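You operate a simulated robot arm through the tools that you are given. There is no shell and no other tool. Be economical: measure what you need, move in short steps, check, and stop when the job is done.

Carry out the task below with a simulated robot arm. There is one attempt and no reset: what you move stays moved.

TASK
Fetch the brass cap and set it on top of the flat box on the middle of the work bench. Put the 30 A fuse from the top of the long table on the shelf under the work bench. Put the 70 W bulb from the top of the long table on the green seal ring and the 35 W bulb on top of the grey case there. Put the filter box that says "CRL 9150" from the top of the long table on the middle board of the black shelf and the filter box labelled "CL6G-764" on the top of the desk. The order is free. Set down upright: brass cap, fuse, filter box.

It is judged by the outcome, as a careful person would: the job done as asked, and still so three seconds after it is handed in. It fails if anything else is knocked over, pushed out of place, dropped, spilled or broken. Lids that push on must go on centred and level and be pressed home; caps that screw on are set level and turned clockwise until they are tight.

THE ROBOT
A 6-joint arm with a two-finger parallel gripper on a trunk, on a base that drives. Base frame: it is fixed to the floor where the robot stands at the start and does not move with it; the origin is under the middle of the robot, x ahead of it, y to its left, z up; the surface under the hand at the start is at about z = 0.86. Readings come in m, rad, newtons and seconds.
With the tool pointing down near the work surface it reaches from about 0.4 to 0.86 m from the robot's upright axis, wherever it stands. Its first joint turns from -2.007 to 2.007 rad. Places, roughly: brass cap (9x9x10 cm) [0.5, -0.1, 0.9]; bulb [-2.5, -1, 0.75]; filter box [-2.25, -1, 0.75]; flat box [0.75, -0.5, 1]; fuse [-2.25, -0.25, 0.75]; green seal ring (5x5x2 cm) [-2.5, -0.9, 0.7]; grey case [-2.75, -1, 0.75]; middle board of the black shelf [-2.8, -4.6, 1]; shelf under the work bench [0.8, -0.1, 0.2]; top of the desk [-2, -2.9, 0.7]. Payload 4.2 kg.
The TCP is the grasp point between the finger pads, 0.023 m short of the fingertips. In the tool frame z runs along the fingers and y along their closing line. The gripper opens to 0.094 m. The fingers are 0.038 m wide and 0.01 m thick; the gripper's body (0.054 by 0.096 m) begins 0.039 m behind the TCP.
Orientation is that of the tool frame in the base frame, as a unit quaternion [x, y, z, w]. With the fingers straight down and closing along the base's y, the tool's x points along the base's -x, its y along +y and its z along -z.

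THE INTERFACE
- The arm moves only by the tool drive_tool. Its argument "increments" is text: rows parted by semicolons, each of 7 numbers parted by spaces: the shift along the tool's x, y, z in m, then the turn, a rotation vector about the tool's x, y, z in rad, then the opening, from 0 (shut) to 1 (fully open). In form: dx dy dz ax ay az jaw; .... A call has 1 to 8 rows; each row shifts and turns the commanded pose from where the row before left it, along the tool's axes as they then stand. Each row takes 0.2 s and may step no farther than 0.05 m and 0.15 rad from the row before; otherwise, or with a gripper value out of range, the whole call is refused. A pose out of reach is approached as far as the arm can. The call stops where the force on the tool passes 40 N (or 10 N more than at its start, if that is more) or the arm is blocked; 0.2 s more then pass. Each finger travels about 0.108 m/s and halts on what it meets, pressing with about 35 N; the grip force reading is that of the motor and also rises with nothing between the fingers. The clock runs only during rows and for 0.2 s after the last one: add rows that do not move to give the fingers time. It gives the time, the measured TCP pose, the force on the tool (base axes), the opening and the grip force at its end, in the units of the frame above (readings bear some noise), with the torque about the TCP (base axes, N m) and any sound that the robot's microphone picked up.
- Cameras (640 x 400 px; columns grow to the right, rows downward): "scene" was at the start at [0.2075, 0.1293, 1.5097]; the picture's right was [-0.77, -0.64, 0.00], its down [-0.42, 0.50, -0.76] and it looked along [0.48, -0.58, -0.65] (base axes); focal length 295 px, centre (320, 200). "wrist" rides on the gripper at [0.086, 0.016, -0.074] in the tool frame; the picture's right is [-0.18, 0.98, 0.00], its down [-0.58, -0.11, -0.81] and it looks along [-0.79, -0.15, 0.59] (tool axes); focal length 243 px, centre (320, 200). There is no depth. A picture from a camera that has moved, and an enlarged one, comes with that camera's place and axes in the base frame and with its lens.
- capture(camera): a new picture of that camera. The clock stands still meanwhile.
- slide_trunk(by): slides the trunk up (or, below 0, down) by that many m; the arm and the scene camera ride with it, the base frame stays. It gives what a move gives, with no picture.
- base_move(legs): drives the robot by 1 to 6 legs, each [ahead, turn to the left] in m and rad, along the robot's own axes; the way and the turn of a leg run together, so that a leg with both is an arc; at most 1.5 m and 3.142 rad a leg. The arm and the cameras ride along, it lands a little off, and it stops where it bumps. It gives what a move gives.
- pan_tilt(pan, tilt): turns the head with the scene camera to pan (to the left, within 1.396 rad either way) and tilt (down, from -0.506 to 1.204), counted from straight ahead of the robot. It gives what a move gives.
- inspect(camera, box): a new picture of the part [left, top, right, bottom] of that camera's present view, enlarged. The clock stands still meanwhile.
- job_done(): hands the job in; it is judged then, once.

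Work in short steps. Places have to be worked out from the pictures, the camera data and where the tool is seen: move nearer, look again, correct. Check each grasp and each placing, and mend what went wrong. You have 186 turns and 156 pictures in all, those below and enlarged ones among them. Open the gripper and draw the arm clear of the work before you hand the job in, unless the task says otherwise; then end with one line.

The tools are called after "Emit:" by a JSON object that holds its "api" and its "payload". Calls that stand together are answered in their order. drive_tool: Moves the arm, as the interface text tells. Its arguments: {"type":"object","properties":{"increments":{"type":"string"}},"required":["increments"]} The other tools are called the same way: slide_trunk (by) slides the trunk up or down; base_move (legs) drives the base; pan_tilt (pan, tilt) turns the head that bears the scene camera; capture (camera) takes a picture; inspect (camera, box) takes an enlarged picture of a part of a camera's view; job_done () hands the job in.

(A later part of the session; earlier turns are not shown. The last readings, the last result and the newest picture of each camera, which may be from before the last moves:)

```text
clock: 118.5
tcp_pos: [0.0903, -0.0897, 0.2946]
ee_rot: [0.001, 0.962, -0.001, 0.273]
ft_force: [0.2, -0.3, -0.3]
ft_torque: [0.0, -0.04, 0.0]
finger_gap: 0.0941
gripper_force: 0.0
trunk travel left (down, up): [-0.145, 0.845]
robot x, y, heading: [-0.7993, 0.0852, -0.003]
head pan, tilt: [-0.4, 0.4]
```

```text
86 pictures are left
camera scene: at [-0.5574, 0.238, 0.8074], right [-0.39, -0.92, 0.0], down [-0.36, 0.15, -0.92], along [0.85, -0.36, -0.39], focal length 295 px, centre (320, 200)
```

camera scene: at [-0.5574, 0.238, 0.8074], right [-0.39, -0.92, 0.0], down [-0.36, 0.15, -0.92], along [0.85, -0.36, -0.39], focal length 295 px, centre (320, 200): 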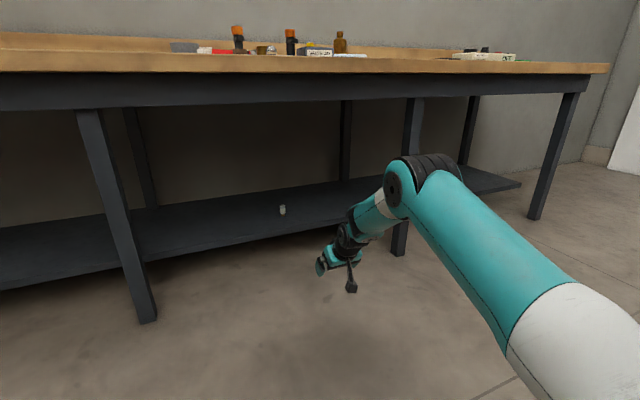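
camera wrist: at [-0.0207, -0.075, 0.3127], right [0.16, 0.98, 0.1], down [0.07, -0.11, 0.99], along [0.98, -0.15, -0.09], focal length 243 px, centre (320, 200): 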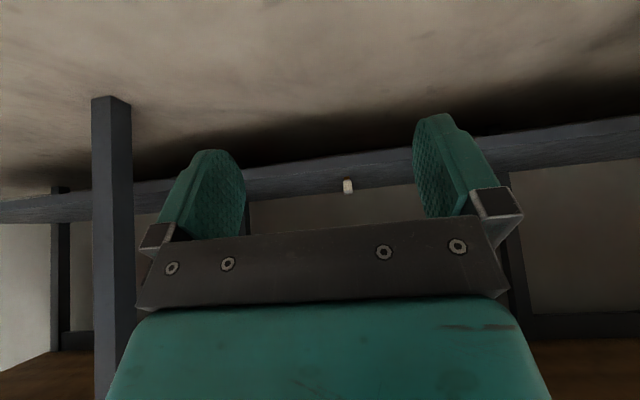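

The fuse stands upright on the shelf. I raise the trunk, fold the arm in, and drive back to the long table for the CRL 9150 box.

Emit:
{"api": "slide_trunk", "payload": {"by": 0.4}}

Emit:
{"api": "slide_trunk", "payload": {"by": 0.21}}

Emit:
{"api": "drive_tool", "payload": {"increments": "0.0354 0 -0.0315 0 0 0 1; 0.0354 0 -0.0315 0 0 0 1; 0.0354 0 -0.0315 0 0 0 1; 0.0354 0 -0.0315 0 0 0 1; 0.0354 0 -0.0315 0 0 0 1; 0.0354 0 -0.0315 0 0 0 1"}}

Emit:
{"api": "base_move", "payload": {"legs": [[0, -2.14], [1.2, 0], [0, -1.0]]}}

Emit:
{"api": "pan_tilt", "payload": {"pan": -0.1, "tilt": 0.8}}

Emit:
{"api": "capture", "payload": {"camera": "scene"}}

```text
clock: 122.3
tcp_pos: [0.091, -0.0903, 0.6941]
ee_rot: [0.0, 0.962, 0.0, 0.273]
ft_force: [0.5, 0.1, 1.0]
ft_torque: [-0.01, -0.02, -0.01]
finger_gap: 0.0939
gripper_force: 0.1
trunk travel left (down, up): [-0.545, 0.445]
robot x, y, heading: [-0.7979, 0.0807, -0.003]
head pan, tilt: [-0.4, 0.4]
```

```text
clock: 124.6
tcp_pos: [0.0906, -0.0893, 0.9047]
ee_rot: [0.001, 0.963, 0.0, 0.271]
ft_force: [0.1, -0.1, 0.3]
ft_torque: [-0.01, 0.0, 0.0]
finger_gap: 0.0941
gripper_force: 0.1
trunk travel left (down, up): [-0.755, 0.235]
robot x, y, heading: [-0.7967, 0.083, -0.0]
head pan, tilt: [-0.4, 0.4]
```

```text
clock: 126.0
tcp_pos: [-0.1874, -0.0913, 0.9518]
ee_rot: [0.0, 0.962, 0.0, 0.272]
ft_force: [-0.1, 0.8, -0.6]
ft_torque: [0.01, 0.0, 0.0]
finger_gap: 0.094
gripper_force: 0.0
trunk travel left (down, up): [-0.755, 0.235]
robot x, y, heading: [-0.7954, 0.0792, -0.003]
head pan, tilt: [-0.4, 0.4]
```

```text
clock: 139.6
tcp_pos: [-2.0303, -0.7454, 0.9529]
ee_rot: [0.962, -0.004, -0.273, -0.001]
ft_force: [-0.1, 0.2, -0.3]
ft_torque: [-0.03, 0.0, 0.04]
finger_gap: 0.0941
gripper_force: 0.0
trunk travel left (down, up): [-0.755, 0.235]
robot x, y, heading: [-1.4213, -0.9211, 3.14]
head pan, tilt: [-0.4, 0.4]
```

```text
clock: 140.4
tcp_pos: [-2.0296, -0.7449, 0.9528]
ee_rot: [0.962, -0.003, -0.272, -0.001]
ft_force: [-0.6, 0.4, -0.2]
ft_torque: [0.06, 0.02, -0.02]
finger_gap: 0.0939
gripper_force: 0.0
trunk travel left (down, up): [-0.755, 0.235]
robot x, y, heading: [-1.4167, -0.9204, 3.134]
head pan, tilt: [-0.099, 0.799]
```

```text
85 pictures are left
camera scene: at [-1.6541, -1.1061, 1.3824], right [0.11, 0.99, 0.0], down [0.71, -0.08, -0.7], along [-0.69, 0.07, -0.72], focal length 295 px, centre (320, 200)
```

scene: 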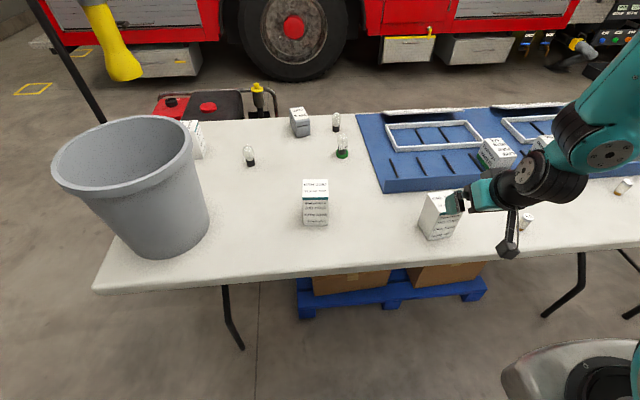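

I zoom on the CRL box and also look left toward the desk and black shelf.

Emit:
{"api": "inspect", "payload": {"camera": "scene", "box": [380, 170, 500, 250]}}

Emit:
{"api": "pan_tilt", "payload": {"pan": 1.25, "tilt": 0.2}}

Emit:
{"api": "capture", "payload": {"camera": "scene"}}

```text
5.00 times, centred on (440, 210) of scene
camera zoom: at [-1.6541, -1.1061, 1.3824], right [0.11, 0.99, 0.0], down [0.71, -0.08, -0.7], along [-0.69, 0.07, -0.72], focal length 1475 px, centre (-280, 150)
```

zoom: 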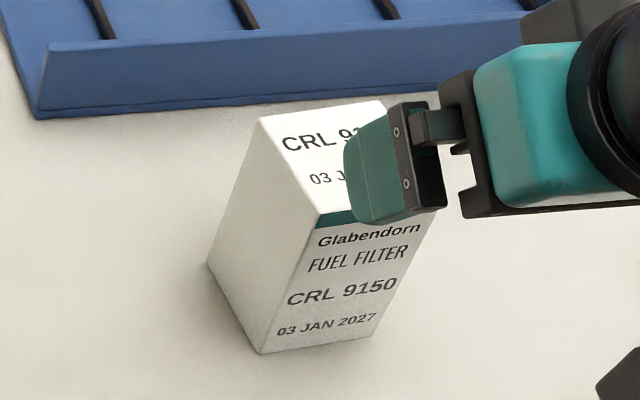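

```text
clock: 141.9
tcp_pos: [-2.0297, -0.7441, 0.9515]
ee_rot: [0.962, -0.003, -0.272, -0.001]
ft_force: [0.3, -0.1, -0.3]
ft_torque: [-0.01, 0.01, -0.01]
finger_gap: 0.094
gripper_force: 0.1
trunk travel left (down, up): [-0.755, 0.235]
robot x, y, heading: [-1.424, -0.9229, 3.132]
head pan, tilt: [1.25, 0.201]
```

```text
83 pictures are left
camera scene: at [-1.6039, -1.2029, 1.436], right [-0.95, 0.32, 0.0], down [0.06, 0.19, -0.98], along [-0.32, -0.93, -0.2], focal length 295 px, centre (320, 200)
```

scene: 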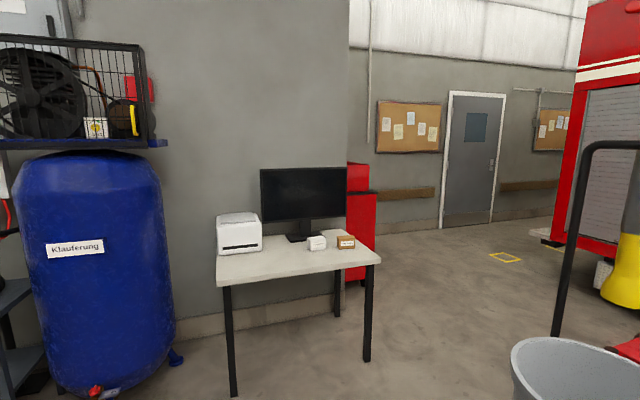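

The CRL box measures about 6.5×6.5×11 cm, centre ≈ (-2.127, -0.743), yawed ~0.09 rad. I tilt the hand to 0.9 rad, match the yaw, and go to a pre-grasp point.

Emit:
{"api": "drive_tool", "payload": {"increments": "0 0 0 0 -0.117 0 1; 0 0 0 0 -0.117 0 1; 0 0 0 0 -0.116 0 1; 0 0 0 -0.0705 0 -0.056 1; 0.0204 -0.005 0.0226 0 0 0 1; 0.0203 -0.005 0.0227 0 0 0 1; 0 0 0 0 0 0 1"}}

Emit:
{"api": "pan_tilt", "payload": {"pan": -0.1, "tilt": 0.9}}

Emit:
{"api": "capture", "payload": {"camera": "wrist"}}

Emit:
{"api": "inspect", "payload": {"camera": "scene", "box": [370, 130, 530, 230]}}

```text
clock: 143.5
tcp_pos: [-2.043, -0.7381, 0.8935]
ee_rot: [0.9, 0.037, -0.434, 0.017]
ft_force: [-0.7, -0.4, 0.7]
ft_torque: [-0.03, 0.03, 0.01]
finger_gap: 0.0941
gripper_force: 0.0
trunk travel left (down, up): [-0.755, 0.235]
robot x, y, heading: [-1.4204, -0.918, 3.138]
head pan, tilt: [1.25, 0.201]
```

```text
clock: 145.0
tcp_pos: [-2.0431, -0.7366, 0.8937]
ee_rot: [0.9, 0.038, -0.435, 0.019]
ft_force: [-0.1, -0.6, -0.5]
ft_torque: [-0.03, 0.0, 0.01]
finger_gap: 0.0941
gripper_force: 0.1
trunk travel left (down, up): [-0.755, 0.235]
robot x, y, heading: [-1.4218, -0.9236, 3.136]
head pan, tilt: [-0.099, 0.901]
```

```text
82 pictures are left
camera wrist: at [-1.929, -0.7453, 0.8713], right [-0.03, -0.99, 0.14], down [0.26, 0.13, 0.96], along [-0.96, 0.07, 0.25], focal length 243 px, centre (320, 200)
```

wrist: 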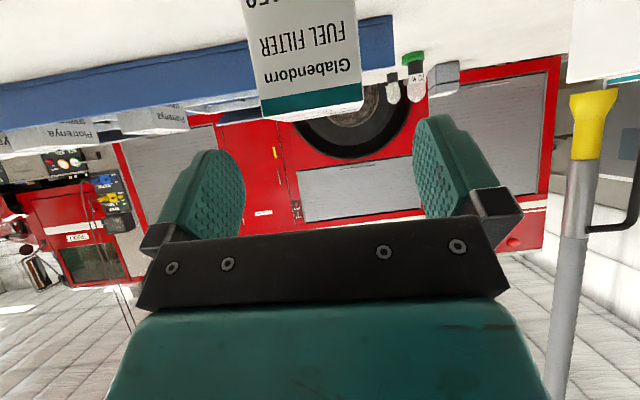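

```text
4.00 times, centred on (450, 180) of scene
camera zoom: at [-1.6489, -1.1067, 1.3745], right [0.11, 0.99, 0.0], down [0.78, -0.08, -0.62], along [-0.62, 0.07, -0.78], focal length 1180 px, centre (-200, 280)
```

zoom: 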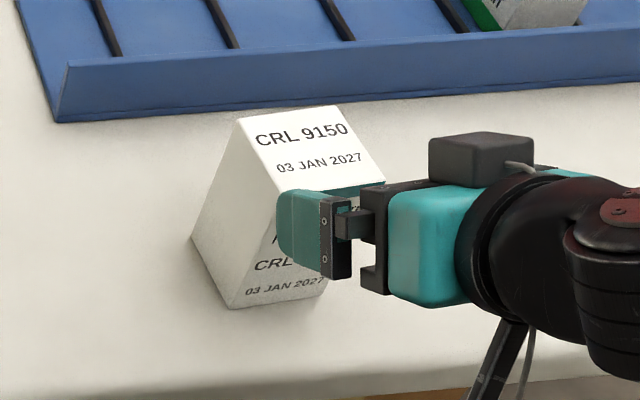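

The box is well centred between the fingers. I advance 9.5 cm along the finger direction and check clearance.

Emit:
{"api": "drive_tool", "payload": {"increments": "0 -0.002 0.035 0 0 0 1; 0 -0.001 0.03 0 0 0 1; 0 0 0.02 0 0 0 1; 0 0 0.01 0 0 0 1; 0 0 0 0 0 0 1"}}

Emit:
{"api": "capture", "payload": {"camera": "wrist"}}

Emit:
{"api": "inspect", "payload": {"camera": "scene", "box": [370, 130, 530, 230]}}

```text
clock: 146.2
tcp_pos: [-2.1162, -0.7394, 0.8337]
ee_rot: [0.9, 0.038, -0.434, 0.019]
ft_force: [-0.2, -0.2, 0.4]
ft_torque: [0.0, 0.0, -0.01]
finger_gap: 0.0938
gripper_force: 0.1
trunk travel left (down, up): [-0.755, 0.235]
robot x, y, heading: [-1.4219, -0.9217, 3.135]
head pan, tilt: [-0.099, 0.901]
```

```text
80 pictures are left
camera wrist: at [-2.0014, -0.7476, 0.8122], right [-0.03, -0.99, 0.14], down [0.26, 0.13, 0.96], along [-0.96, 0.07, 0.25], focal length 243 px, centre (320, 200)
```

wrist: 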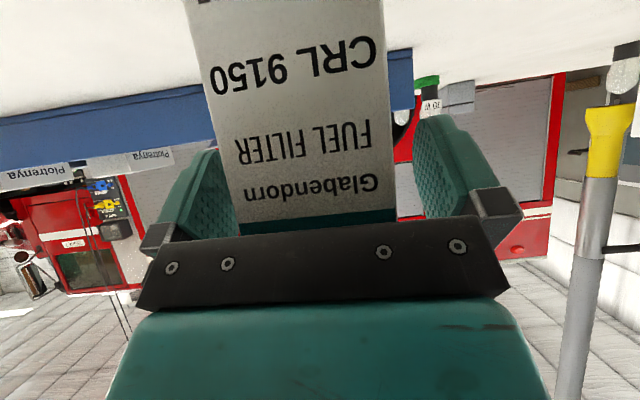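

```text
4.00 times, centred on (450, 180) of scene
camera zoom: at [-1.6489, -1.1067, 1.3744], right [0.11, 0.99, 0.0], down [0.78, -0.08, -0.62], along [-0.62, 0.07, -0.78], focal length 1180 px, centre (-200, 280)
```

zoom: 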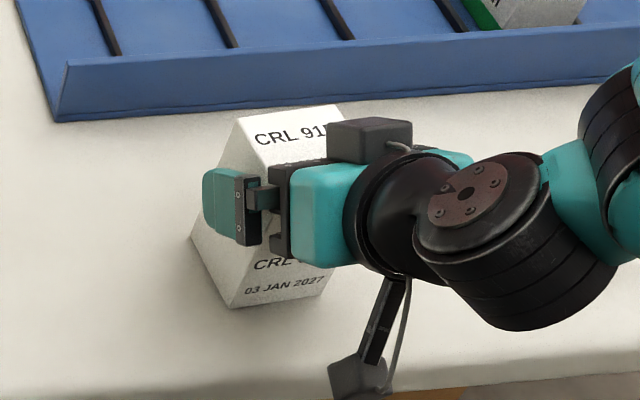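

I shift 5 mm to centre the hand on the box and close.

Emit:
{"api": "drive_tool", "payload": {"increments": "0 -0.005 0 0 0 0 1; 0 0 0 0 0 0 0.8; 0 0 0 0 0 0 0.6; 0 0 0 0 0 0 0.5; 0 0 0 0 0 0 0.5"}}

Emit:
{"api": "capture", "payload": {"camera": "wrist"}}

```text
clock: 147.4
tcp_pos: [-2.116, -0.7344, 0.833]
ee_rot: [0.899, 0.038, -0.435, 0.019]
ft_force: [-0.2, -0.1, 0.2]
ft_torque: [0.07, -0.02, 0.03]
finger_gap: 0.0678
gripper_force: 34.9
trunk travel left (down, up): [-0.755, 0.235]
robot x, y, heading: [-1.4198, -0.9203, 3.138]
head pan, tilt: [-0.099, 0.901]
```

```text
78 pictures are left
camera wrist: at [-2.0018, -0.7427, 0.8122], right [-0.03, -0.99, 0.14], down [0.26, 0.13, 0.96], along [-0.96, 0.07, 0.25], focal length 243 px, centre (320, 200)
```

wrist: 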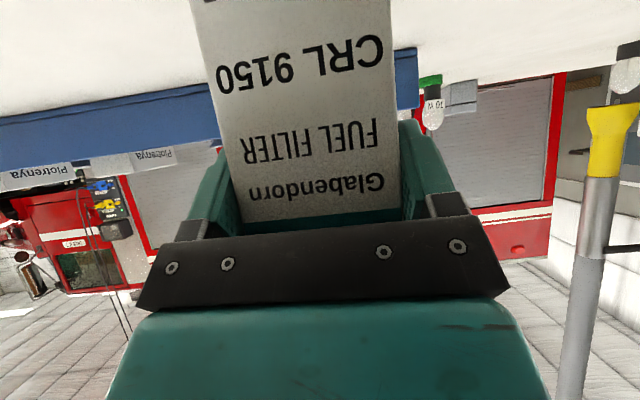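

The box is held (gap 6.8 cm). I lift it clear, back off, and drive toward the gap between long table and desk to find the black shelf.

Emit:
{"api": "drive_tool", "payload": {"increments": "-0.028 0 -0.0224 0 0 0 0.5; -0.028 0 -0.0224 0 0 0 0.5; -0.028 0 -0.0224 0 0 0 0.5; -0.028 0 -0.0224 0 0 0 0.5; -0.028 0 -0.0224 0 0 0 0.5; 0 0 0 0 0 0 0.5"}}

Emit:
{"api": "base_move", "payload": {"legs": [[-0.35, 0], [0, 1.57], [0.95, 0], [0, -1.4]]}}

Emit:
{"api": "pan_tilt", "payload": {"pan": 0.3, "tilt": 0.3}}

Emit:
{"api": "capture", "payload": {"camera": "scene"}}

```text
clock: 148.8
tcp_pos: [-2.1159, -0.7362, 1.0137]
ee_rot: [0.899, 0.037, -0.435, 0.018]
ft_force: [0.1, -0.8, -3.4]
ft_torque: [-0.01, -0.05, 0.01]
finger_gap: 0.0679
gripper_force: 35.0
trunk travel left (down, up): [-0.755, 0.235]
robot x, y, heading: [-1.4226, -0.9227, 3.133]
head pan, tilt: [-0.099, 0.901]
```

```text
clock: 163.0
tcp_pos: [-1.7684, -1.8357, 1.0133]
ee_rot: [0.891, 0.13, -0.431, 0.063]
ft_force: [-0.1, 0.3, -4.3]
ft_torque: [0.0, -0.06, 0.01]
finger_gap: 0.068
gripper_force: 35.0
trunk travel left (down, up): [-0.755, 0.235]
robot x, y, heading: [-1.0578, -1.8726, -2.946]
head pan, tilt: [-0.099, 0.901]
```

```text
clock: 164.0
tcp_pos: [-1.7693, -1.8353, 1.0137]
ee_rot: [0.891, 0.13, -0.431, 0.063]
ft_force: [-1.0, 0.5, -4.5]
ft_torque: [0.01, -0.07, 0.01]
finger_gap: 0.0681
gripper_force: 35.5
trunk travel left (down, up): [-0.755, 0.235]
robot x, y, heading: [-1.0569, -1.8727, -2.94]
head pan, tilt: [0.3, 0.3]
```

```text
77 pictures are left
camera scene: at [-1.2443, -2.1396, 1.4266], right [-0.48, 0.88, 0.0], down [0.26, 0.14, -0.95], along [-0.84, -0.46, -0.3], focal length 295 px, centre (320, 200)
```

scene: 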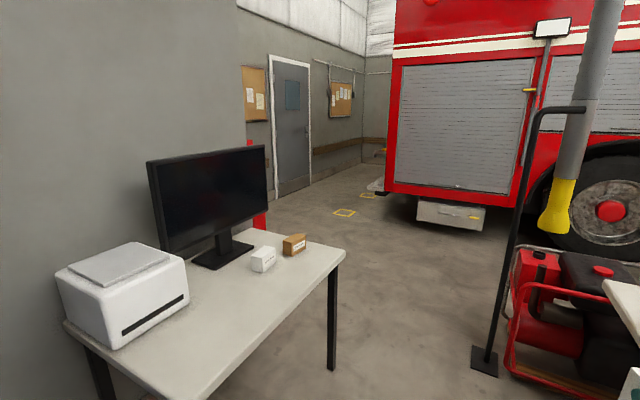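

The way to the black shelf leads between the desk corner (-2.48,-2.67) and the lamp pole at (-2.92,-1.95), about 0.8 m wide; the base is ~0.53 m wide. I drive through on heading -2.856.

Emit:
{"api": "base_move", "payload": {"legs": [[0, 0.084], [1.3, 0]]}}

Emit:
{"api": "pan_tilt", "payload": {"pan": 0.9, "tilt": 0.35}}

Emit:
{"api": "capture", "payload": {"camera": "scene"}}

```text
clock: 171.0
tcp_pos: [-3.0103, -2.2493, 1.0133]
ee_rot: [0.885, 0.165, -0.429, 0.08]
ft_force: [-0.6, 0.4, -4.3]
ft_torque: [0.02, -0.08, 0.0]
finger_gap: 0.0677
gripper_force: 34.9
trunk travel left (down, up): [-0.755, 0.235]
robot x, y, heading: [-2.2958, -2.2325, -2.861]
head pan, tilt: [0.3, 0.3]
```

```text
clock: 172.0
tcp_pos: [-3.0106, -2.2502, 1.0124]
ee_rot: [0.885, 0.165, -0.428, 0.079]
ft_force: [-0.7, -0.6, -4.2]
ft_torque: [0.02, -0.08, 0.0]
finger_gap: 0.0677
gripper_force: 34.9
trunk travel left (down, up): [-0.755, 0.235]
robot x, y, heading: [-2.2946, -2.2307, -2.862]
head pan, tilt: [0.901, 0.351]
```

```text
76 pictures are left
camera scene: at [-2.4217, -2.5478, 1.422], right [-0.92, 0.38, 0.0], down [0.13, 0.32, -0.94], along [-0.36, -0.87, -0.34], focal length 295 px, centre (320, 200)
```

scene: 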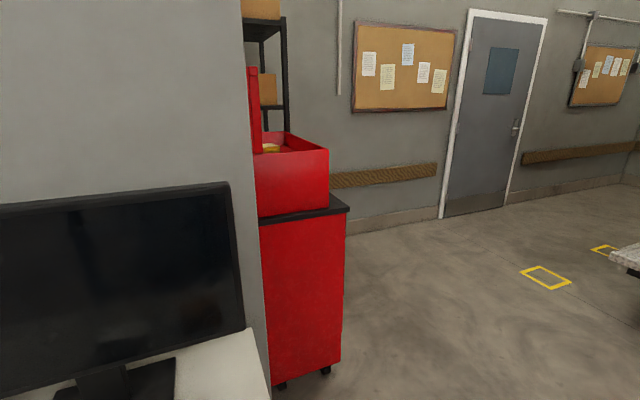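

The black shelf shows behind the red tool cabinet. I drive on 0.75 m and look again.

Emit:
{"api": "base_move", "payload": {"legs": [[0.8, 0]]}}

Emit:
{"api": "pan_tilt", "payload": {"pan": 1.2, "tilt": 0.35}}

Emit:
{"api": "capture", "payload": {"camera": "scene"}}

```text
clock: 176.2
tcp_pos: [-3.7798, -2.4606, 1.0131]
ee_rot: [0.885, 0.162, -0.429, 0.078]
ft_force: [0.0, -0.1, -3.9]
ft_torque: [0.01, -0.05, 0.0]
finger_gap: 0.068
gripper_force: 34.5
trunk travel left (down, up): [-0.755, 0.235]
robot x, y, heading: [-3.0613, -2.4454, -2.874]
head pan, tilt: [0.901, 0.351]
```

```text
clock: 177.0
tcp_pos: [-3.7791, -2.4605, 1.0128]
ee_rot: [0.886, 0.162, -0.428, 0.079]
ft_force: [0.1, -0.1, -4.5]
ft_torque: [0.03, -0.07, 0.01]
finger_gap: 0.0678
gripper_force: 34.6
trunk travel left (down, up): [-0.755, 0.235]
robot x, y, heading: [-3.0643, -2.4498, -2.868]
head pan, tilt: [1.201, 0.351]
```

```text
75 pictures are left
camera scene: at [-3.1654, -2.7701, 1.422], right [-0.99, 0.1, 0.0], down [0.03, 0.34, -0.94], along [-0.09, -0.93, -0.34], focal length 295 px, centre (320, 200)
```

scene: 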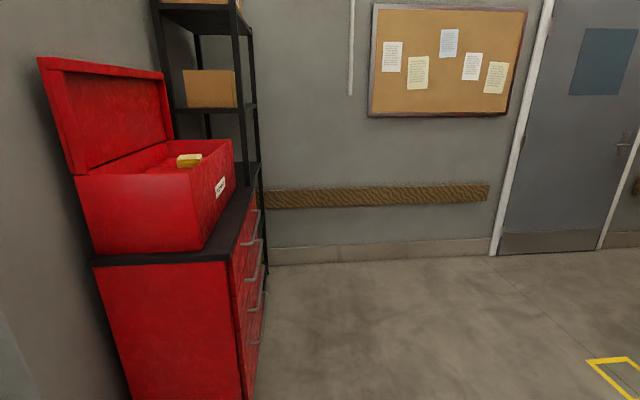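

The shelf's open side faces -x, so I must stand at x ≈ -4.05 facing +x. I swing out, turn round in free floor, and then will reverse into place.

Emit:
{"api": "base_move", "payload": {"legs": [[0, 0.892], [1.0, 0], [0, -3.1], [0, -0.148]]}}

Emit:
{"api": "pan_tilt", "payload": {"pan": -1.1, "tilt": 0.3}}

Emit:
{"api": "capture", "payload": {"camera": "scene"}}

```text
clock: 192.4
tcp_pos: [-2.9747, -2.8441, 1.0124]
ee_rot: [-0.502, 0.747, 0.242, 0.361]
ft_force: [0.2, -0.3, -4.8]
ft_torque: [-0.08, 0.03, -0.02]
finger_gap: 0.0681
gripper_force: 34.6
trunk travel left (down, up): [-0.755, 0.235]
robot x, y, heading: [-3.4513, -3.3776, 1.096]
head pan, tilt: [1.201, 0.351]
```

```text
clock: 194.5
tcp_pos: [-2.9749, -2.8444, 1.0125]
ee_rot: [-0.502, 0.747, 0.243, 0.361]
ft_force: [0.5, -0.6, -4.6]
ft_torque: [-0.04, 0.0, -0.02]
finger_gap: 0.0678
gripper_force: 35.6
trunk travel left (down, up): [-0.755, 0.235]
robot x, y, heading: [-3.4529, -3.3794, 1.091]
head pan, tilt: [-1.1, 0.3]
```

```text
74 pictures are left
camera scene: at [-3.4607, -3.1546, 1.4267], right [-0.01, -1.0, 0.0], down [-0.3, 0.0, -0.96], along [0.96, 0.0, -0.3], focal length 295 px, centre (320, 200)
```

scene: 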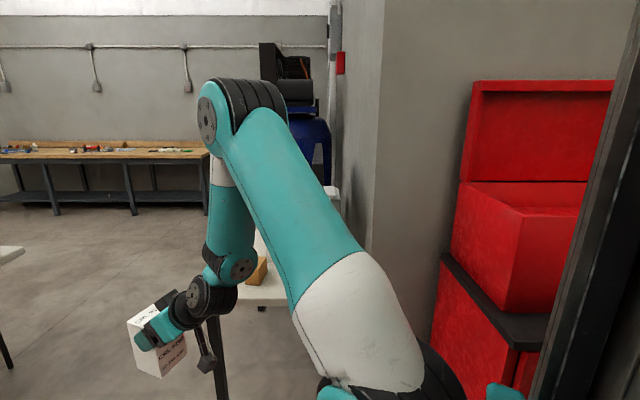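

I reverse 1.2 m into place and turn to face the shelf.

Emit:
{"api": "base_move", "payload": {"legs": [[0, -0.041], [-1.2, 0], [0, -1.05]]}}

Emit:
{"api": "pan_tilt", "payload": {"pan": 0.0, "tilt": 0.35}}

Emit:
{"api": "capture", "payload": {"camera": "scene"}}

```text
clock: 203.6
tcp_pos: [-3.351, -4.5962, 1.0125]
ee_rot: [-0.033, 0.9, 0.016, 0.435]
ft_force: [-0.5, 0.2, -5.0]
ft_torque: [-0.01, 0.05, 0.03]
finger_gap: 0.0677
gripper_force: 34.7
trunk travel left (down, up): [-0.755, 0.235]
robot x, y, heading: [-4.0426, -4.4063, -0.018]
head pan, tilt: [-1.1, 0.3]
```

```text
clock: 204.9
tcp_pos: [-3.3502, -4.5967, 1.0129]
ee_rot: [-0.032, 0.899, 0.016, 0.436]
ft_force: [-0.2, 0.1, -4.4]
ft_torque: [-0.03, 0.06, -0.01]
finger_gap: 0.0679
gripper_force: 35.4
trunk travel left (down, up): [-0.755, 0.235]
robot x, y, heading: [-4.0395, -4.4031, -0.018]
head pan, tilt: [0.0, 0.351]
```

```text
73 pictures are left
camera scene: at [-3.7917, -4.2153, 1.422], right [-0.02, -1.0, 0.0], down [-0.34, 0.01, -0.94], along [0.94, -0.02, -0.34], focal length 295 px, centre (320, 200)
```

scene: 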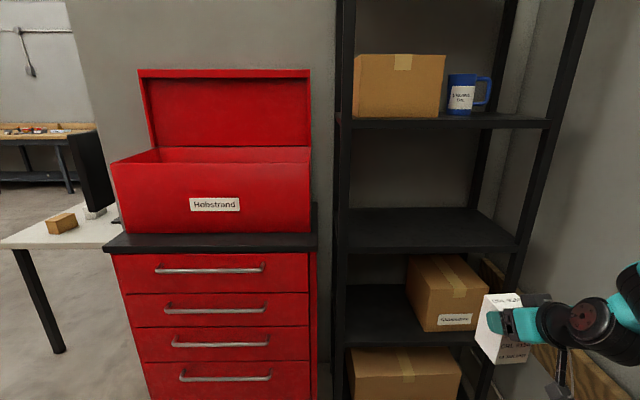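

The empty board at z ≈ 0.98 is the middle of the five (0.2/0.6/0.98/1.34/…). I raise the trunk 12 cm, and drive 0.2 m nearer to measure.

Emit:
{"api": "slide_trunk", "payload": {"by": 0.13}}

Emit:
{"api": "base_move", "payload": {"legs": [[0.2, 0]]}}

Emit:
{"api": "capture", "payload": {"camera": "scene"}}

Emit:
{"api": "capture", "payload": {"camera": "wrist"}}

```text
clock: 206.5
tcp_pos: [-3.3509, -4.5966, 1.1428]
ee_rot: [-0.033, 0.899, 0.016, 0.435]
ft_force: [0.9, 0.8, -3.1]
ft_torque: [-0.01, 0.07, 0.0]
finger_gap: 0.0677
gripper_force: 34.7
trunk travel left (down, up): [-0.885, 0.105]
robot x, y, heading: [-4.038, -4.4057, -0.019]
head pan, tilt: [0.0, 0.351]
```

```text
clock: 208.1
tcp_pos: [-3.1476, -4.5972, 1.1435]
ee_rot: [-0.033, 0.9, 0.016, 0.435]
ft_force: [-0.7, 0.6, -3.8]
ft_torque: [-0.01, 0.07, -0.01]
finger_gap: 0.0679
gripper_force: 35.3
trunk travel left (down, up): [-0.885, 0.105]
robot x, y, heading: [-3.8378, -4.4083, -0.012]
head pan, tilt: [0.0, 0.351]
```

```text
72 pictures are left
camera scene: at [-3.5891, -4.2178, 1.552], right [-0.01, -1.0, 0.0], down [-0.34, 0.01, -0.94], along [0.94, -0.01, -0.34], focal length 295 px, centre (320, 200)
```

scene: 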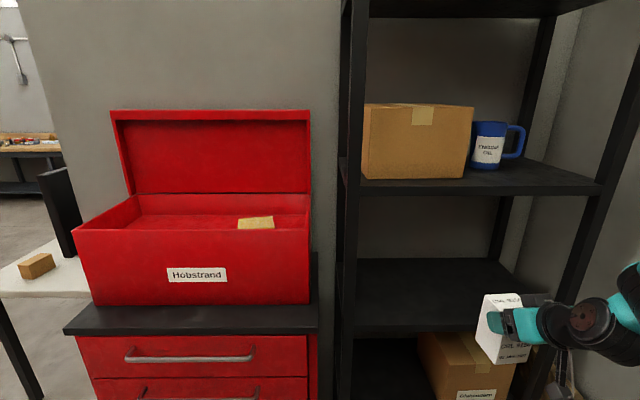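

```text
71 pictures are left
camera wrist: at [-3.2595, -4.5916, 1.1218], right [0.04, 0.99, 0.14], down [-0.26, -0.13, 0.96], along [0.96, -0.08, 0.25], focal length 243 px, centre (320, 200)
```

wrist: 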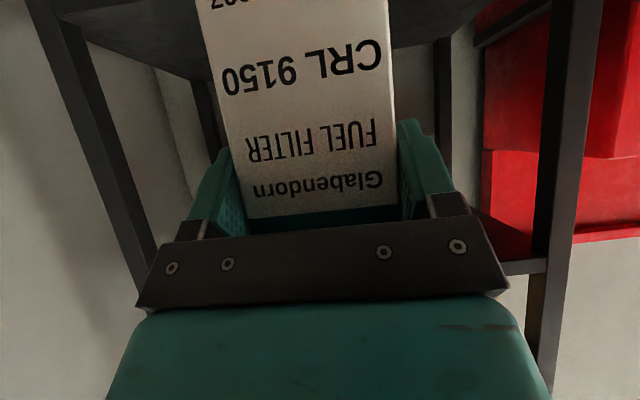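

I zoom to measure the board's front edge.

Emit:
{"api": "inspect", "payload": {"camera": "scene", "box": [340, 240, 540, 365]}}

```text
3.20 times, centred on (440, 302) of scene
camera zoom: at [-3.5891, -4.2178, 1.552], right [-0.01, -1.0, 0.0], down [-0.34, 0.01, -0.94], along [0.94, -0.01, -0.34], focal length 944 px, centre (-64, -128)
```

zoom: 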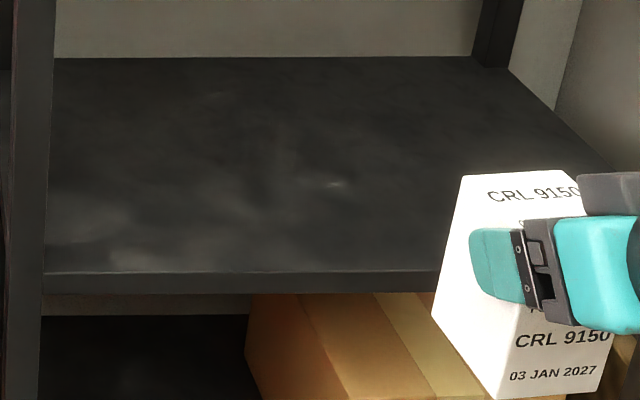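

The board top is at z ≈ 0.98, spanning x ≈ -2.97 to -2.63. To keep the elbow out of the shelf I first extend the arm 17 cm, then check its shape.

Emit:
{"api": "drive_tool", "payload": {"increments": "-0.0264 -0.0031 0.0333 0 0 0 0.5; -0.0264 -0.0031 0.0333 0 0 0 0.5; -0.0264 -0.0031 0.0333 0 0 0 0.5; -0.0264 -0.0031 0.0333 0 0 0 0.5; 0 0 0 0 0 0 0.5"}}

Emit:
{"api": "pan_tilt", "payload": {"pan": -0.6, "tilt": 0.35}}

Emit:
{"api": "capture", "payload": {"camera": "scene"}}

```text
clock: 209.3
tcp_pos: [-2.9788, -4.5974, 1.1438]
ee_rot: [-0.034, 0.9, 0.017, 0.434]
ft_force: [0.3, -0.1, -4.4]
ft_torque: [-0.01, 0.07, -0.02]
finger_gap: 0.0681
gripper_force: 34.9
trunk travel left (down, up): [-0.885, 0.105]
robot x, y, heading: [-3.8395, -4.4122, -0.011]
head pan, tilt: [0.0, 0.351]
```

```text
clock: 210.3
tcp_pos: [-2.9794, -4.5979, 1.1436]
ee_rot: [-0.034, 0.899, 0.017, 0.436]
ft_force: [0.2, -0.6, -3.3]
ft_torque: [-0.03, 0.05, 0.0]
finger_gap: 0.0679
gripper_force: 34.7
trunk travel left (down, up): [-0.885, 0.105]
robot x, y, heading: [-3.8364, -4.4088, -0.012]
head pan, tilt: [-0.6, 0.351]
```

```text
69 pictures are left
camera scene: at [-3.6059, -4.2702, 1.5519], right [-0.58, -0.82, 0.0], down [-0.28, 0.2, -0.94], along [0.77, -0.54, -0.34], focal length 295 px, centre (320, 200)
```

scene: 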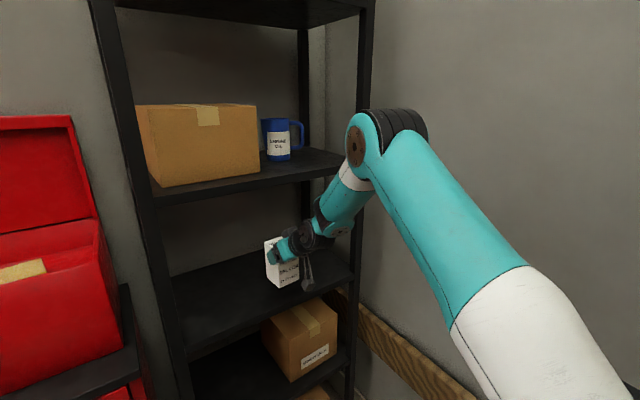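

Elbow stays ~0.3 m outside the shelf. I drive in 0.12 m.

Emit:
{"api": "base_move", "payload": {"legs": [[0.12, 0]]}}

Emit:
{"api": "capture", "payload": {"camera": "scene"}}

```text
clock: 211.6
tcp_pos: [-2.858, -4.5997, 1.1434]
ee_rot: [-0.034, 0.899, 0.017, 0.436]
ft_force: [0.0, 0.1, -4.1]
ft_torque: [-0.01, 0.04, -0.02]
finger_gap: 0.0677
gripper_force: 35.0
trunk travel left (down, up): [-0.885, 0.105]
robot x, y, heading: [-3.7201, -4.4112, -0.021]
head pan, tilt: [-0.6, 0.351]
```

```text
68 pictures are left
camera scene: at [-3.4843, -4.2721, 1.552], right [-0.58, -0.82, 0.0], down [-0.28, 0.2, -0.94], along [0.77, -0.54, -0.34], focal length 295 px, centre (320, 200)
```

scene: 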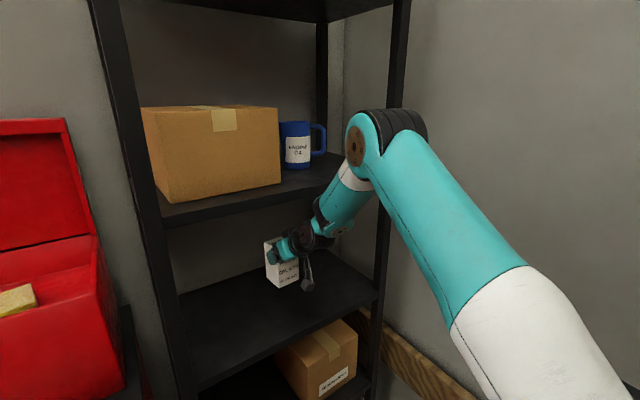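

I lower the box 5 cm and look closely.

Emit:
{"api": "drive_tool", "payload": {"increments": "0.0098 0 0.0078 0 0 0 0.5; 0.0098 0 0.0078 0 0 0 0.5; 0.0098 0 0.0078 0 0 0 0.5; 0.0098 0 0.0078 0 0 0 0.5; 0 0 0 0 0 0 0.5"}}

Emit:
{"api": "inspect", "payload": {"camera": "scene", "box": [220, 210, 380, 310]}}

```text
clock: 212.8
tcp_pos: [-2.8569, -4.5997, 1.0936]
ee_rot: [-0.035, 0.9, 0.018, 0.435]
ft_force: [0.1, 0.3, -3.7]
ft_torque: [-0.02, 0.08, 0.01]
finger_gap: 0.0677
gripper_force: 35.1
trunk travel left (down, up): [-0.885, 0.105]
robot x, y, heading: [-3.7178, -4.4121, -0.018]
head pan, tilt: [-0.6, 0.351]
```

```text
4.00 times, centred on (300, 260) of scene
camera zoom: at [-3.4841, -4.2722, 1.5519], right [-0.58, -0.82, 0.0], down [-0.28, 0.2, -0.94], along [0.77, -0.54, -0.34], focal length 1180 px, centre (400, -40)
```

zoom: 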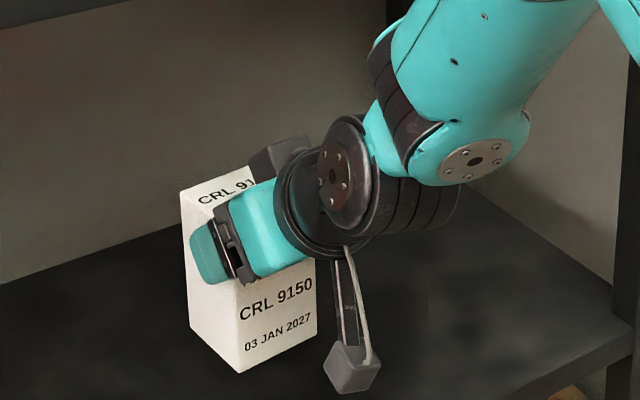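

Close to the board now; finer steps.

Emit:
{"api": "drive_tool", "payload": {"increments": "0.0031 0 0.0025 0 0 0 0.5; 0.0031 0 0.0025 0 0 0 0.5; 0.0023 0 0.0019 0 0 0 0.5; 0 0 0 0 0 0 0.5"}}

```text
clock: 213.8
tcp_pos: [-2.8563, -4.5998, 1.0832]
ee_rot: [-0.035, 0.9, 0.017, 0.434]
ft_force: [0.9, 0.0, -3.7]
ft_torque: [-0.01, 0.11, -0.05]
finger_gap: 0.0678
gripper_force: 35.4
trunk travel left (down, up): [-0.885, 0.105]
robot x, y, heading: [-3.7155, -4.4108, -0.017]
head pan, tilt: [-0.6, 0.351]
```

Emit:
{"api": "drive_tool", "payload": {"increments": "0.0023 0 0.0019 0 0 0 0.5; 0.0023 0 0.0019 0 0 0 0.5; 0.0016 0 0.0012 0 0 0 0.5; 0 0 0 0 0 0 0.5"}}

Emit:
{"api": "inspect", "payload": {"camera": "scene", "box": [220, 210, 380, 310]}}

```text
clock: 214.8
tcp_pos: [-2.856, -4.5991, 1.0746]
ee_rot: [-0.034, 0.9, 0.017, 0.434]
ft_force: [-0.9, -0.7, -4.7]
ft_torque: [-0.02, 0.05, 0.01]
finger_gap: 0.0678
gripper_force: 34.9
trunk travel left (down, up): [-0.885, 0.105]
robot x, y, heading: [-3.7165, -4.4128, -0.014]
head pan, tilt: [-0.6, 0.351]
```

```text
4.00 times, centred on (300, 260) of scene
camera zoom: at [-3.4841, -4.2722, 1.5519], right [-0.58, -0.82, 0.0], down [-0.28, 0.2, -0.94], along [0.77, -0.54, -0.34], focal length 1180 px, centre (400, -40)
```

zoom: 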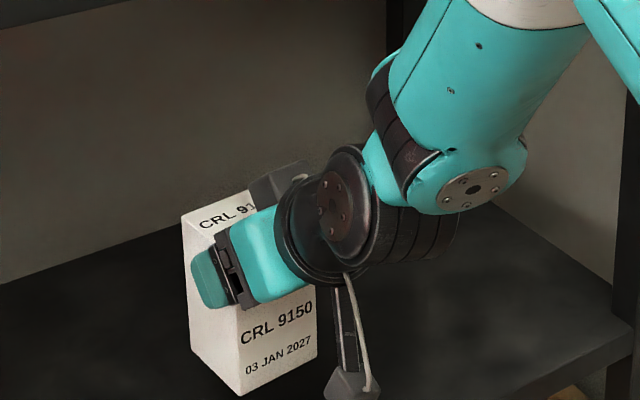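

No contact yet; I continue in 2–3 mm steps.

Emit:
{"api": "drive_tool", "payload": {"increments": "0.0016 0 0.0012 0 0 0 0.5; 0.0016 0 0.0012 0 0 0 0.5; 0.0016 0 0.0012 0 0 0 0.5; 0.0016 0 0.0012 0 0 0 0.5; 0 0 0 0 0 0 0.5"}}

```text
clock: 216.0
tcp_pos: [-2.8574, -4.6002, 1.0661]
ee_rot: [-0.034, 0.9, 0.017, 0.434]
ft_force: [0.3, 0.5, -4.7]
ft_torque: [0.01, 0.1, 0.01]
finger_gap: 0.068
gripper_force: 34.5
trunk travel left (down, up): [-0.885, 0.105]
robot x, y, heading: [-3.7143, -4.4124, -0.012]
head pan, tilt: [-0.6, 0.351]
```

Emit:
{"api": "drive_tool", "payload": {"increments": "0.0016 0 0.0012 0 0 0 0.5; 0.0016 0 0.0012 0 0 0 0.5; 0.0016 0 0.0012 0 0 0 0.5; 0.0016 0 0.0012 0 0 0 0.5; 0 0 0 0 0 0 0.5"}}

Emit:
{"api": "inspect", "payload": {"camera": "scene", "box": [220, 210, 380, 310]}}

```text
clock: 217.2
tcp_pos: [-2.8584, -4.5999, 1.0586]
ee_rot: [-0.035, 0.9, 0.018, 0.435]
ft_force: [0.0, 0.4, -4.7]
ft_torque: [0.04, 0.06, 0.03]
finger_gap: 0.0677
gripper_force: 35.2
trunk travel left (down, up): [-0.885, 0.105]
robot x, y, heading: [-3.7164, -4.4097, -0.02]
head pan, tilt: [-0.6, 0.351]
```

```text
4.00 times, centred on (300, 260) of scene
camera zoom: at [-3.4842, -4.2722, 1.5519], right [-0.58, -0.82, 0.0], down [-0.28, 0.2, -0.94], along [0.77, -0.54, -0.34], focal length 1180 px, centre (400, -40)
```

zoom: 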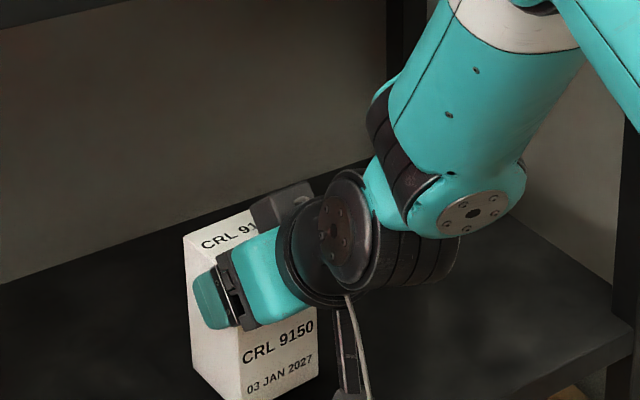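

I look at the box's bottom edge relative to the board with the wrist camera and a lower crop.

Emit:
{"api": "inspect", "payload": {"camera": "scene", "box": [230, 260, 350, 340]}}

Emit:
{"api": "capture", "payload": {"camera": "wrist"}}

```text
5.00 times, centred on (290, 300) of scene
camera zoom: at [-3.4842, -4.2722, 1.5519], right [-0.58, -0.82, 0.0], down [-0.28, 0.2, -0.94], along [0.77, -0.54, -0.34], focal length 1475 px, centre (470, -300)
```

zoom: 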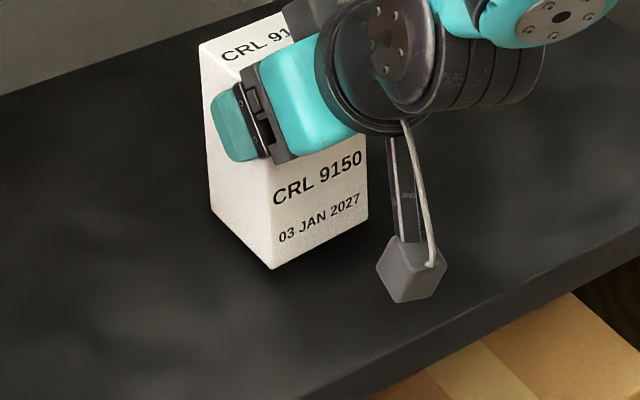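

```text
63 pictures are left
camera wrist: at [-2.9702, -4.5933, 1.0372], right [0.04, 0.99, 0.14], down [-0.26, -0.13, 0.96], along [0.96, -0.08, 0.25], focal length 243 px, centre (320, 200)
```

wrist: 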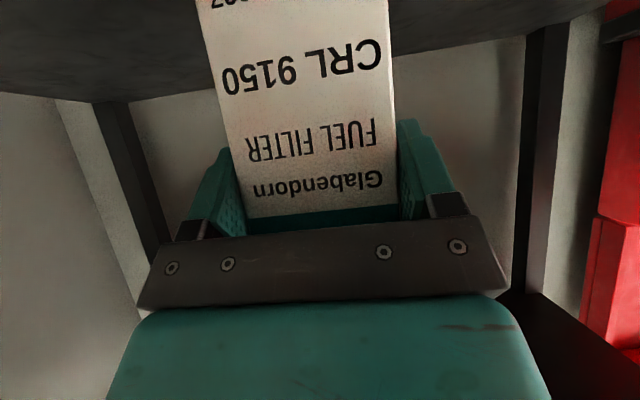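

Contact shadow is near. I continue with 2 mm steps.

Emit:
{"api": "drive_tool", "payload": {"increments": "0.0016 0 0.0012 0 0 0 0.5; 0.0016 0 0.0012 0 0 0 0.5; 0.0012 0 0.0009 0 0 0 0.5; 0 0 0 0 0 0 0.5"}}

```text
clock: 218.2
tcp_pos: [-2.8594, -4.5982, 1.0524]
ee_rot: [-0.034, 0.9, 0.017, 0.435]
ft_force: [-0.3, -0.1, -3.6]
ft_torque: [0.01, 0.07, 0.04]
finger_gap: 0.0678
gripper_force: 35.1
trunk travel left (down, up): [-0.885, 0.105]
robot x, y, heading: [-3.7166, -4.4072, -0.022]
head pan, tilt: [-0.6, 0.351]
```

Emit:
{"api": "drive_tool", "payload": {"increments": "0.0016 0 0.0012 0 0 0 0.5; 0.0016 0 0.0012 0 0 0 0.5; 0.0012 0 0.0009 0 0 0 0.5; 0 0 0 0 0 0 0.5"}}

```text
clock: 219.2
tcp_pos: [-2.8587, -4.5998, 1.0465]
ee_rot: [-0.035, 0.9, 0.018, 0.434]
ft_force: [0.8, -0.1, -4.5]
ft_torque: [-0.02, 0.07, 0.01]
finger_gap: 0.068
gripper_force: 35.3
trunk travel left (down, up): [-0.885, 0.105]
robot x, y, heading: [-3.7165, -4.4116, -0.014]
head pan, tilt: [-0.6, 0.351]
```

Emit:
{"api": "drive_tool", "payload": {"increments": "0.0016 0 0.0012 0 0 0 0.5; 0.0016 0 0.0012 0 0 0 0.5; 0.0012 0 0.0009 0 0 0 0.5; 0 0 0 0 0 0 0.5"}}

Emit:
{"api": "inspect", "payload": {"camera": "scene", "box": [230, 260, 350, 340]}}

```text
clock: 220.2
tcp_pos: [-2.8576, -4.5987, 1.0424]
ee_rot: [-0.035, 0.9, 0.017, 0.435]
ft_force: [-2.5, 1.2, 3.3]
ft_torque: [-0.02, -0.09, 0.02]
finger_gap: 0.0681
gripper_force: 35.0
trunk travel left (down, up): [-0.885, 0.105]
robot x, y, heading: [-3.716, -4.4108, -0.014]
head pan, tilt: [-0.6, 0.351]
```

```text
5.00 times, centred on (290, 300) of scene
camera zoom: at [-3.4847, -4.272, 1.5521], right [-0.58, -0.82, 0.0], down [-0.28, 0.2, -0.94], along [0.77, -0.54, -0.34], focal length 1475 px, centre (470, -300)
```

zoom: 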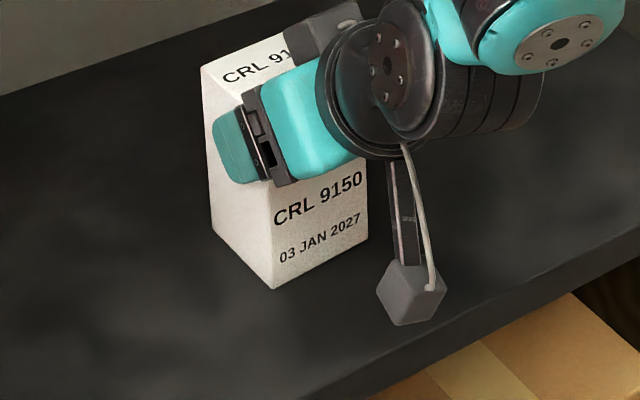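

Contact felt (force rose by 8 N). I press 1 mm more, release, and draw back along the fingers.

Emit:
{"api": "drive_tool", "payload": {"increments": "0.0006 0 0.0004 0 0 0 0.5; 0 0 0 0 0 0 0.74; 0 0 0 0 0 0 0.9; 0 0 0 0 0 0 1; 0 0 0 0 0 0 1; 0 0 -0.03 0 0 0 1; 0 0 -0.04 0 0 0 1; 0 0 -0.04 0 0 0 1"}}

Emit:
{"api": "capture", "payload": {"camera": "wrist"}}

Emit:
{"api": "capture", "payload": {"camera": "scene"}}

```text
clock: 222.0
tcp_pos: [-2.9453, -4.6061, 1.1091]
ee_rot: [-0.034, 0.9, 0.016, 0.435]
ft_force: [0.6, -0.6, 0.3]
ft_torque: [0.02, 0.0, -0.01]
finger_gap: 0.0938
gripper_force: 0.1
trunk travel left (down, up): [-0.885, 0.105]
robot x, y, heading: [-3.7166, -4.411, -0.018]
head pan, tilt: [-0.6, 0.351]
```

```text
61 pictures are left
camera wrist: at [-3.0572, -4.6002, 1.0885], right [0.04, 0.99, 0.14], down [-0.26, -0.13, 0.96], along [0.96, -0.08, 0.25], focal length 243 px, centre (320, 200)
```

wrist: 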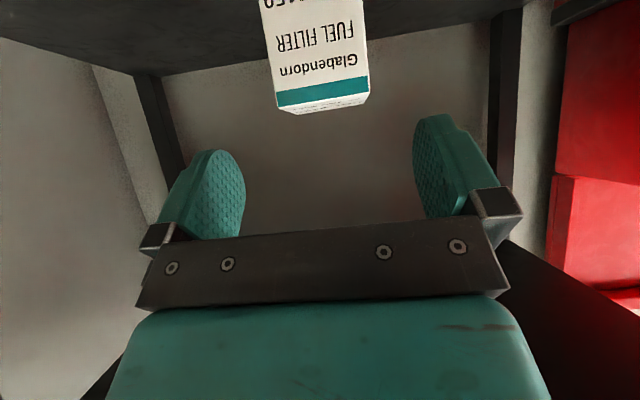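

```text
60 pictures are left
camera scene: at [-3.4837, -4.2721, 1.5518], right [-0.58, -0.82, 0.0], down [-0.28, 0.2, -0.94], along [0.77, -0.54, -0.34], focal length 295 px, centre (320, 200)
```

scene: 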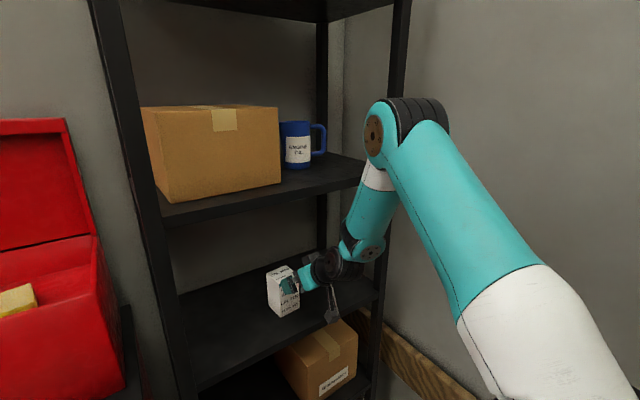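

The CRL box stands upright on the middle board. I back out, fold the arm and drive north behind the long table.

Emit:
{"api": "base_move", "payload": {"legs": [[-0.35, 0]]}}

Emit:
{"api": "drive_tool", "payload": {"increments": "0.017 0.003 -0.0375 0 0 0 1; 0.017 0.003 -0.0375 0 0 0 1; 0.017 0.003 -0.0375 0 0 0 1; 0.017 0.003 -0.0375 0 0 0 1; 0.017 0.003 -0.0375 0 0 0 1"}}

Emit:
{"api": "base_move", "payload": {"legs": [[0, 1.55], [1.5, 0], [1.0, 0]]}}

Emit:
{"api": "pan_tilt", "payload": {"pan": -0.6, "tilt": 0.35}}

Emit:
{"api": "capture", "payload": {"camera": "scene"}}

```text
clock: 224.2
tcp_pos: [-3.2878, -4.6041, 1.1097]
ee_rot: [-0.033, 0.9, 0.017, 0.435]
ft_force: [0.5, 0.1, -0.4]
ft_torque: [0.0, 0.03, 0.03]
finger_gap: 0.094
gripper_force: 0.0
trunk travel left (down, up): [-0.885, 0.105]
robot x, y, heading: [-4.0601, -4.4013, -0.018]
head pan, tilt: [-0.6, 0.351]
```

```text
clock: 225.4
tcp_pos: [-3.4552, -4.6142, 1.1564]
ee_rot: [-0.033, 0.9, 0.016, 0.434]
ft_force: [0.1, 0.2, -0.8]
ft_torque: [0.01, 0.03, 0.04]
finger_gap: 0.0941
gripper_force: 0.1
out of reach, approached as far as the arm can: row 5
trunk travel left (down, up): [-0.885, 0.105]
robot x, y, heading: [-4.0569, -4.4058, -0.019]
head pan, tilt: [-0.6, 0.351]
```

```text
clock: 241.3
tcp_pos: [-3.7436, -1.3183, 1.1557]
ee_rot: [0.654, -0.619, -0.316, -0.299]
ft_force: [-0.6, 0.3, 0.2]
ft_torque: [-0.02, 0.03, 0.01]
finger_gap: 0.0941
gripper_force: 0.1
trunk travel left (down, up): [-0.885, 0.105]
robot x, y, heading: [-3.9577, -1.9197, 1.539]
head pan, tilt: [-0.6, 0.351]
```

```text
clock: 241.9
tcp_pos: [-3.7449, -1.3178, 1.1555]
ee_rot: [0.654, -0.618, -0.316, -0.298]
ft_force: [0.3, -0.2, -0.6]
ft_torque: [0.0, -0.03, 0.0]
finger_gap: 0.0938
gripper_force: 0.1
trunk travel left (down, up): [-0.885, 0.105]
robot x, y, heading: [-3.9588, -1.9198, 1.535]
head pan, tilt: [-0.6, 0.351]
```

```text
59 pictures are left
camera scene: at [-4.0958, -1.6852, 1.552], right [0.81, -0.59, 0.0], down [-0.2, -0.28, -0.94], along [0.56, 0.76, -0.34], focal length 295 px, centre (320, 200)
```

scene: 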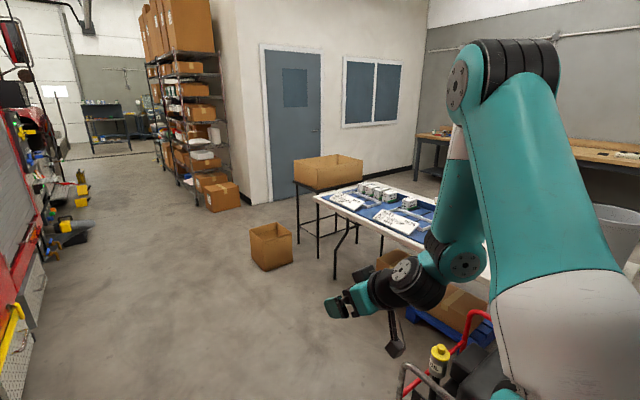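

The generator reaches to about y -1.1, so I go to y ≈ -0.72 before turning to face the table from behind.

Emit:
{"api": "base_move", "payload": {"legs": [[1.2, 0], [0, -1.54], [0.4, 0]]}}

Emit:
{"api": "pan_tilt", "payload": {"pan": -0.55, "tilt": 0.6}}

Emit:
{"api": "capture", "payload": {"camera": "scene"}}

```text
clock: 253.8
tcp_pos: [-2.9238, -0.9029, 1.1551]
ee_rot: [-0.049, 0.9, 0.024, 0.433]
ft_force: [0.8, -1.3, 0.2]
ft_torque: [0.03, -0.01, 0.01]
finger_gap: 0.0942
gripper_force: 0.1
trunk travel left (down, up): [-0.885, 0.105]
robot x, y, heading: [-3.53, -0.7131, 0.015]
head pan, tilt: [-0.6, 0.351]
```

```text
clock: 254.6
tcp_pos: [-2.9228, -0.9015, 1.1557]
ee_rot: [-0.048, 0.899, 0.023, 0.434]
ft_force: [0.2, -0.6, -0.2]
ft_torque: [0.02, 0.01, 0.02]
finger_gap: 0.094
gripper_force: 0.0
trunk travel left (down, up): [-0.885, 0.105]
robot x, y, heading: [-3.5313, -0.7145, 0.021]
head pan, tilt: [-0.55, 0.6]
```

```text
58 pictures are left
camera scene: at [-3.3073, -0.5623, 1.5293], right [-0.51, -0.86, 0.0], down [-0.49, 0.29, -0.83], along [0.71, -0.42, -0.56], focal length 295 px, centre (320, 200)
```

scene: 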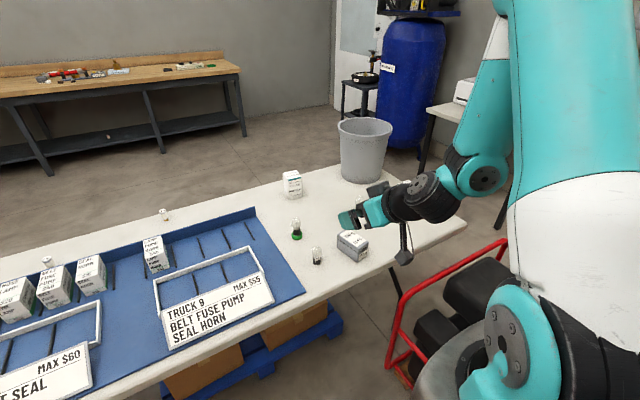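

I zoom on the bulb next to the grey case.

Emit:
{"api": "inspect", "payload": {"camera": "scene", "box": [275, 210, 395, 285]}}

```text
5.33 times, centred on (335, 248) of scene
camera zoom: at [-3.3073, -0.5623, 1.5293], right [-0.51, -0.86, 0.0], down [-0.49, 0.29, -0.83], along [0.71, -0.42, -0.56], focal length 1574 px, centre (240, -53)
```

zoom: 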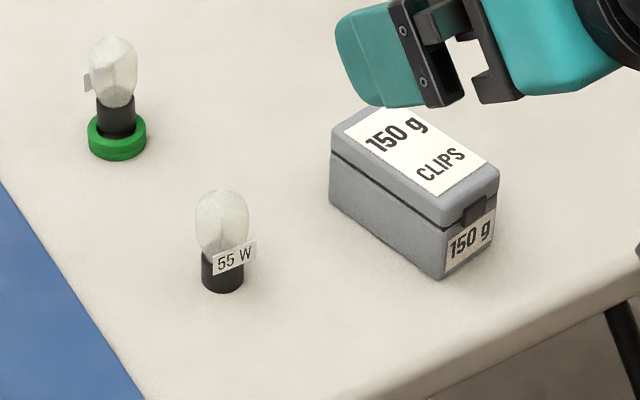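

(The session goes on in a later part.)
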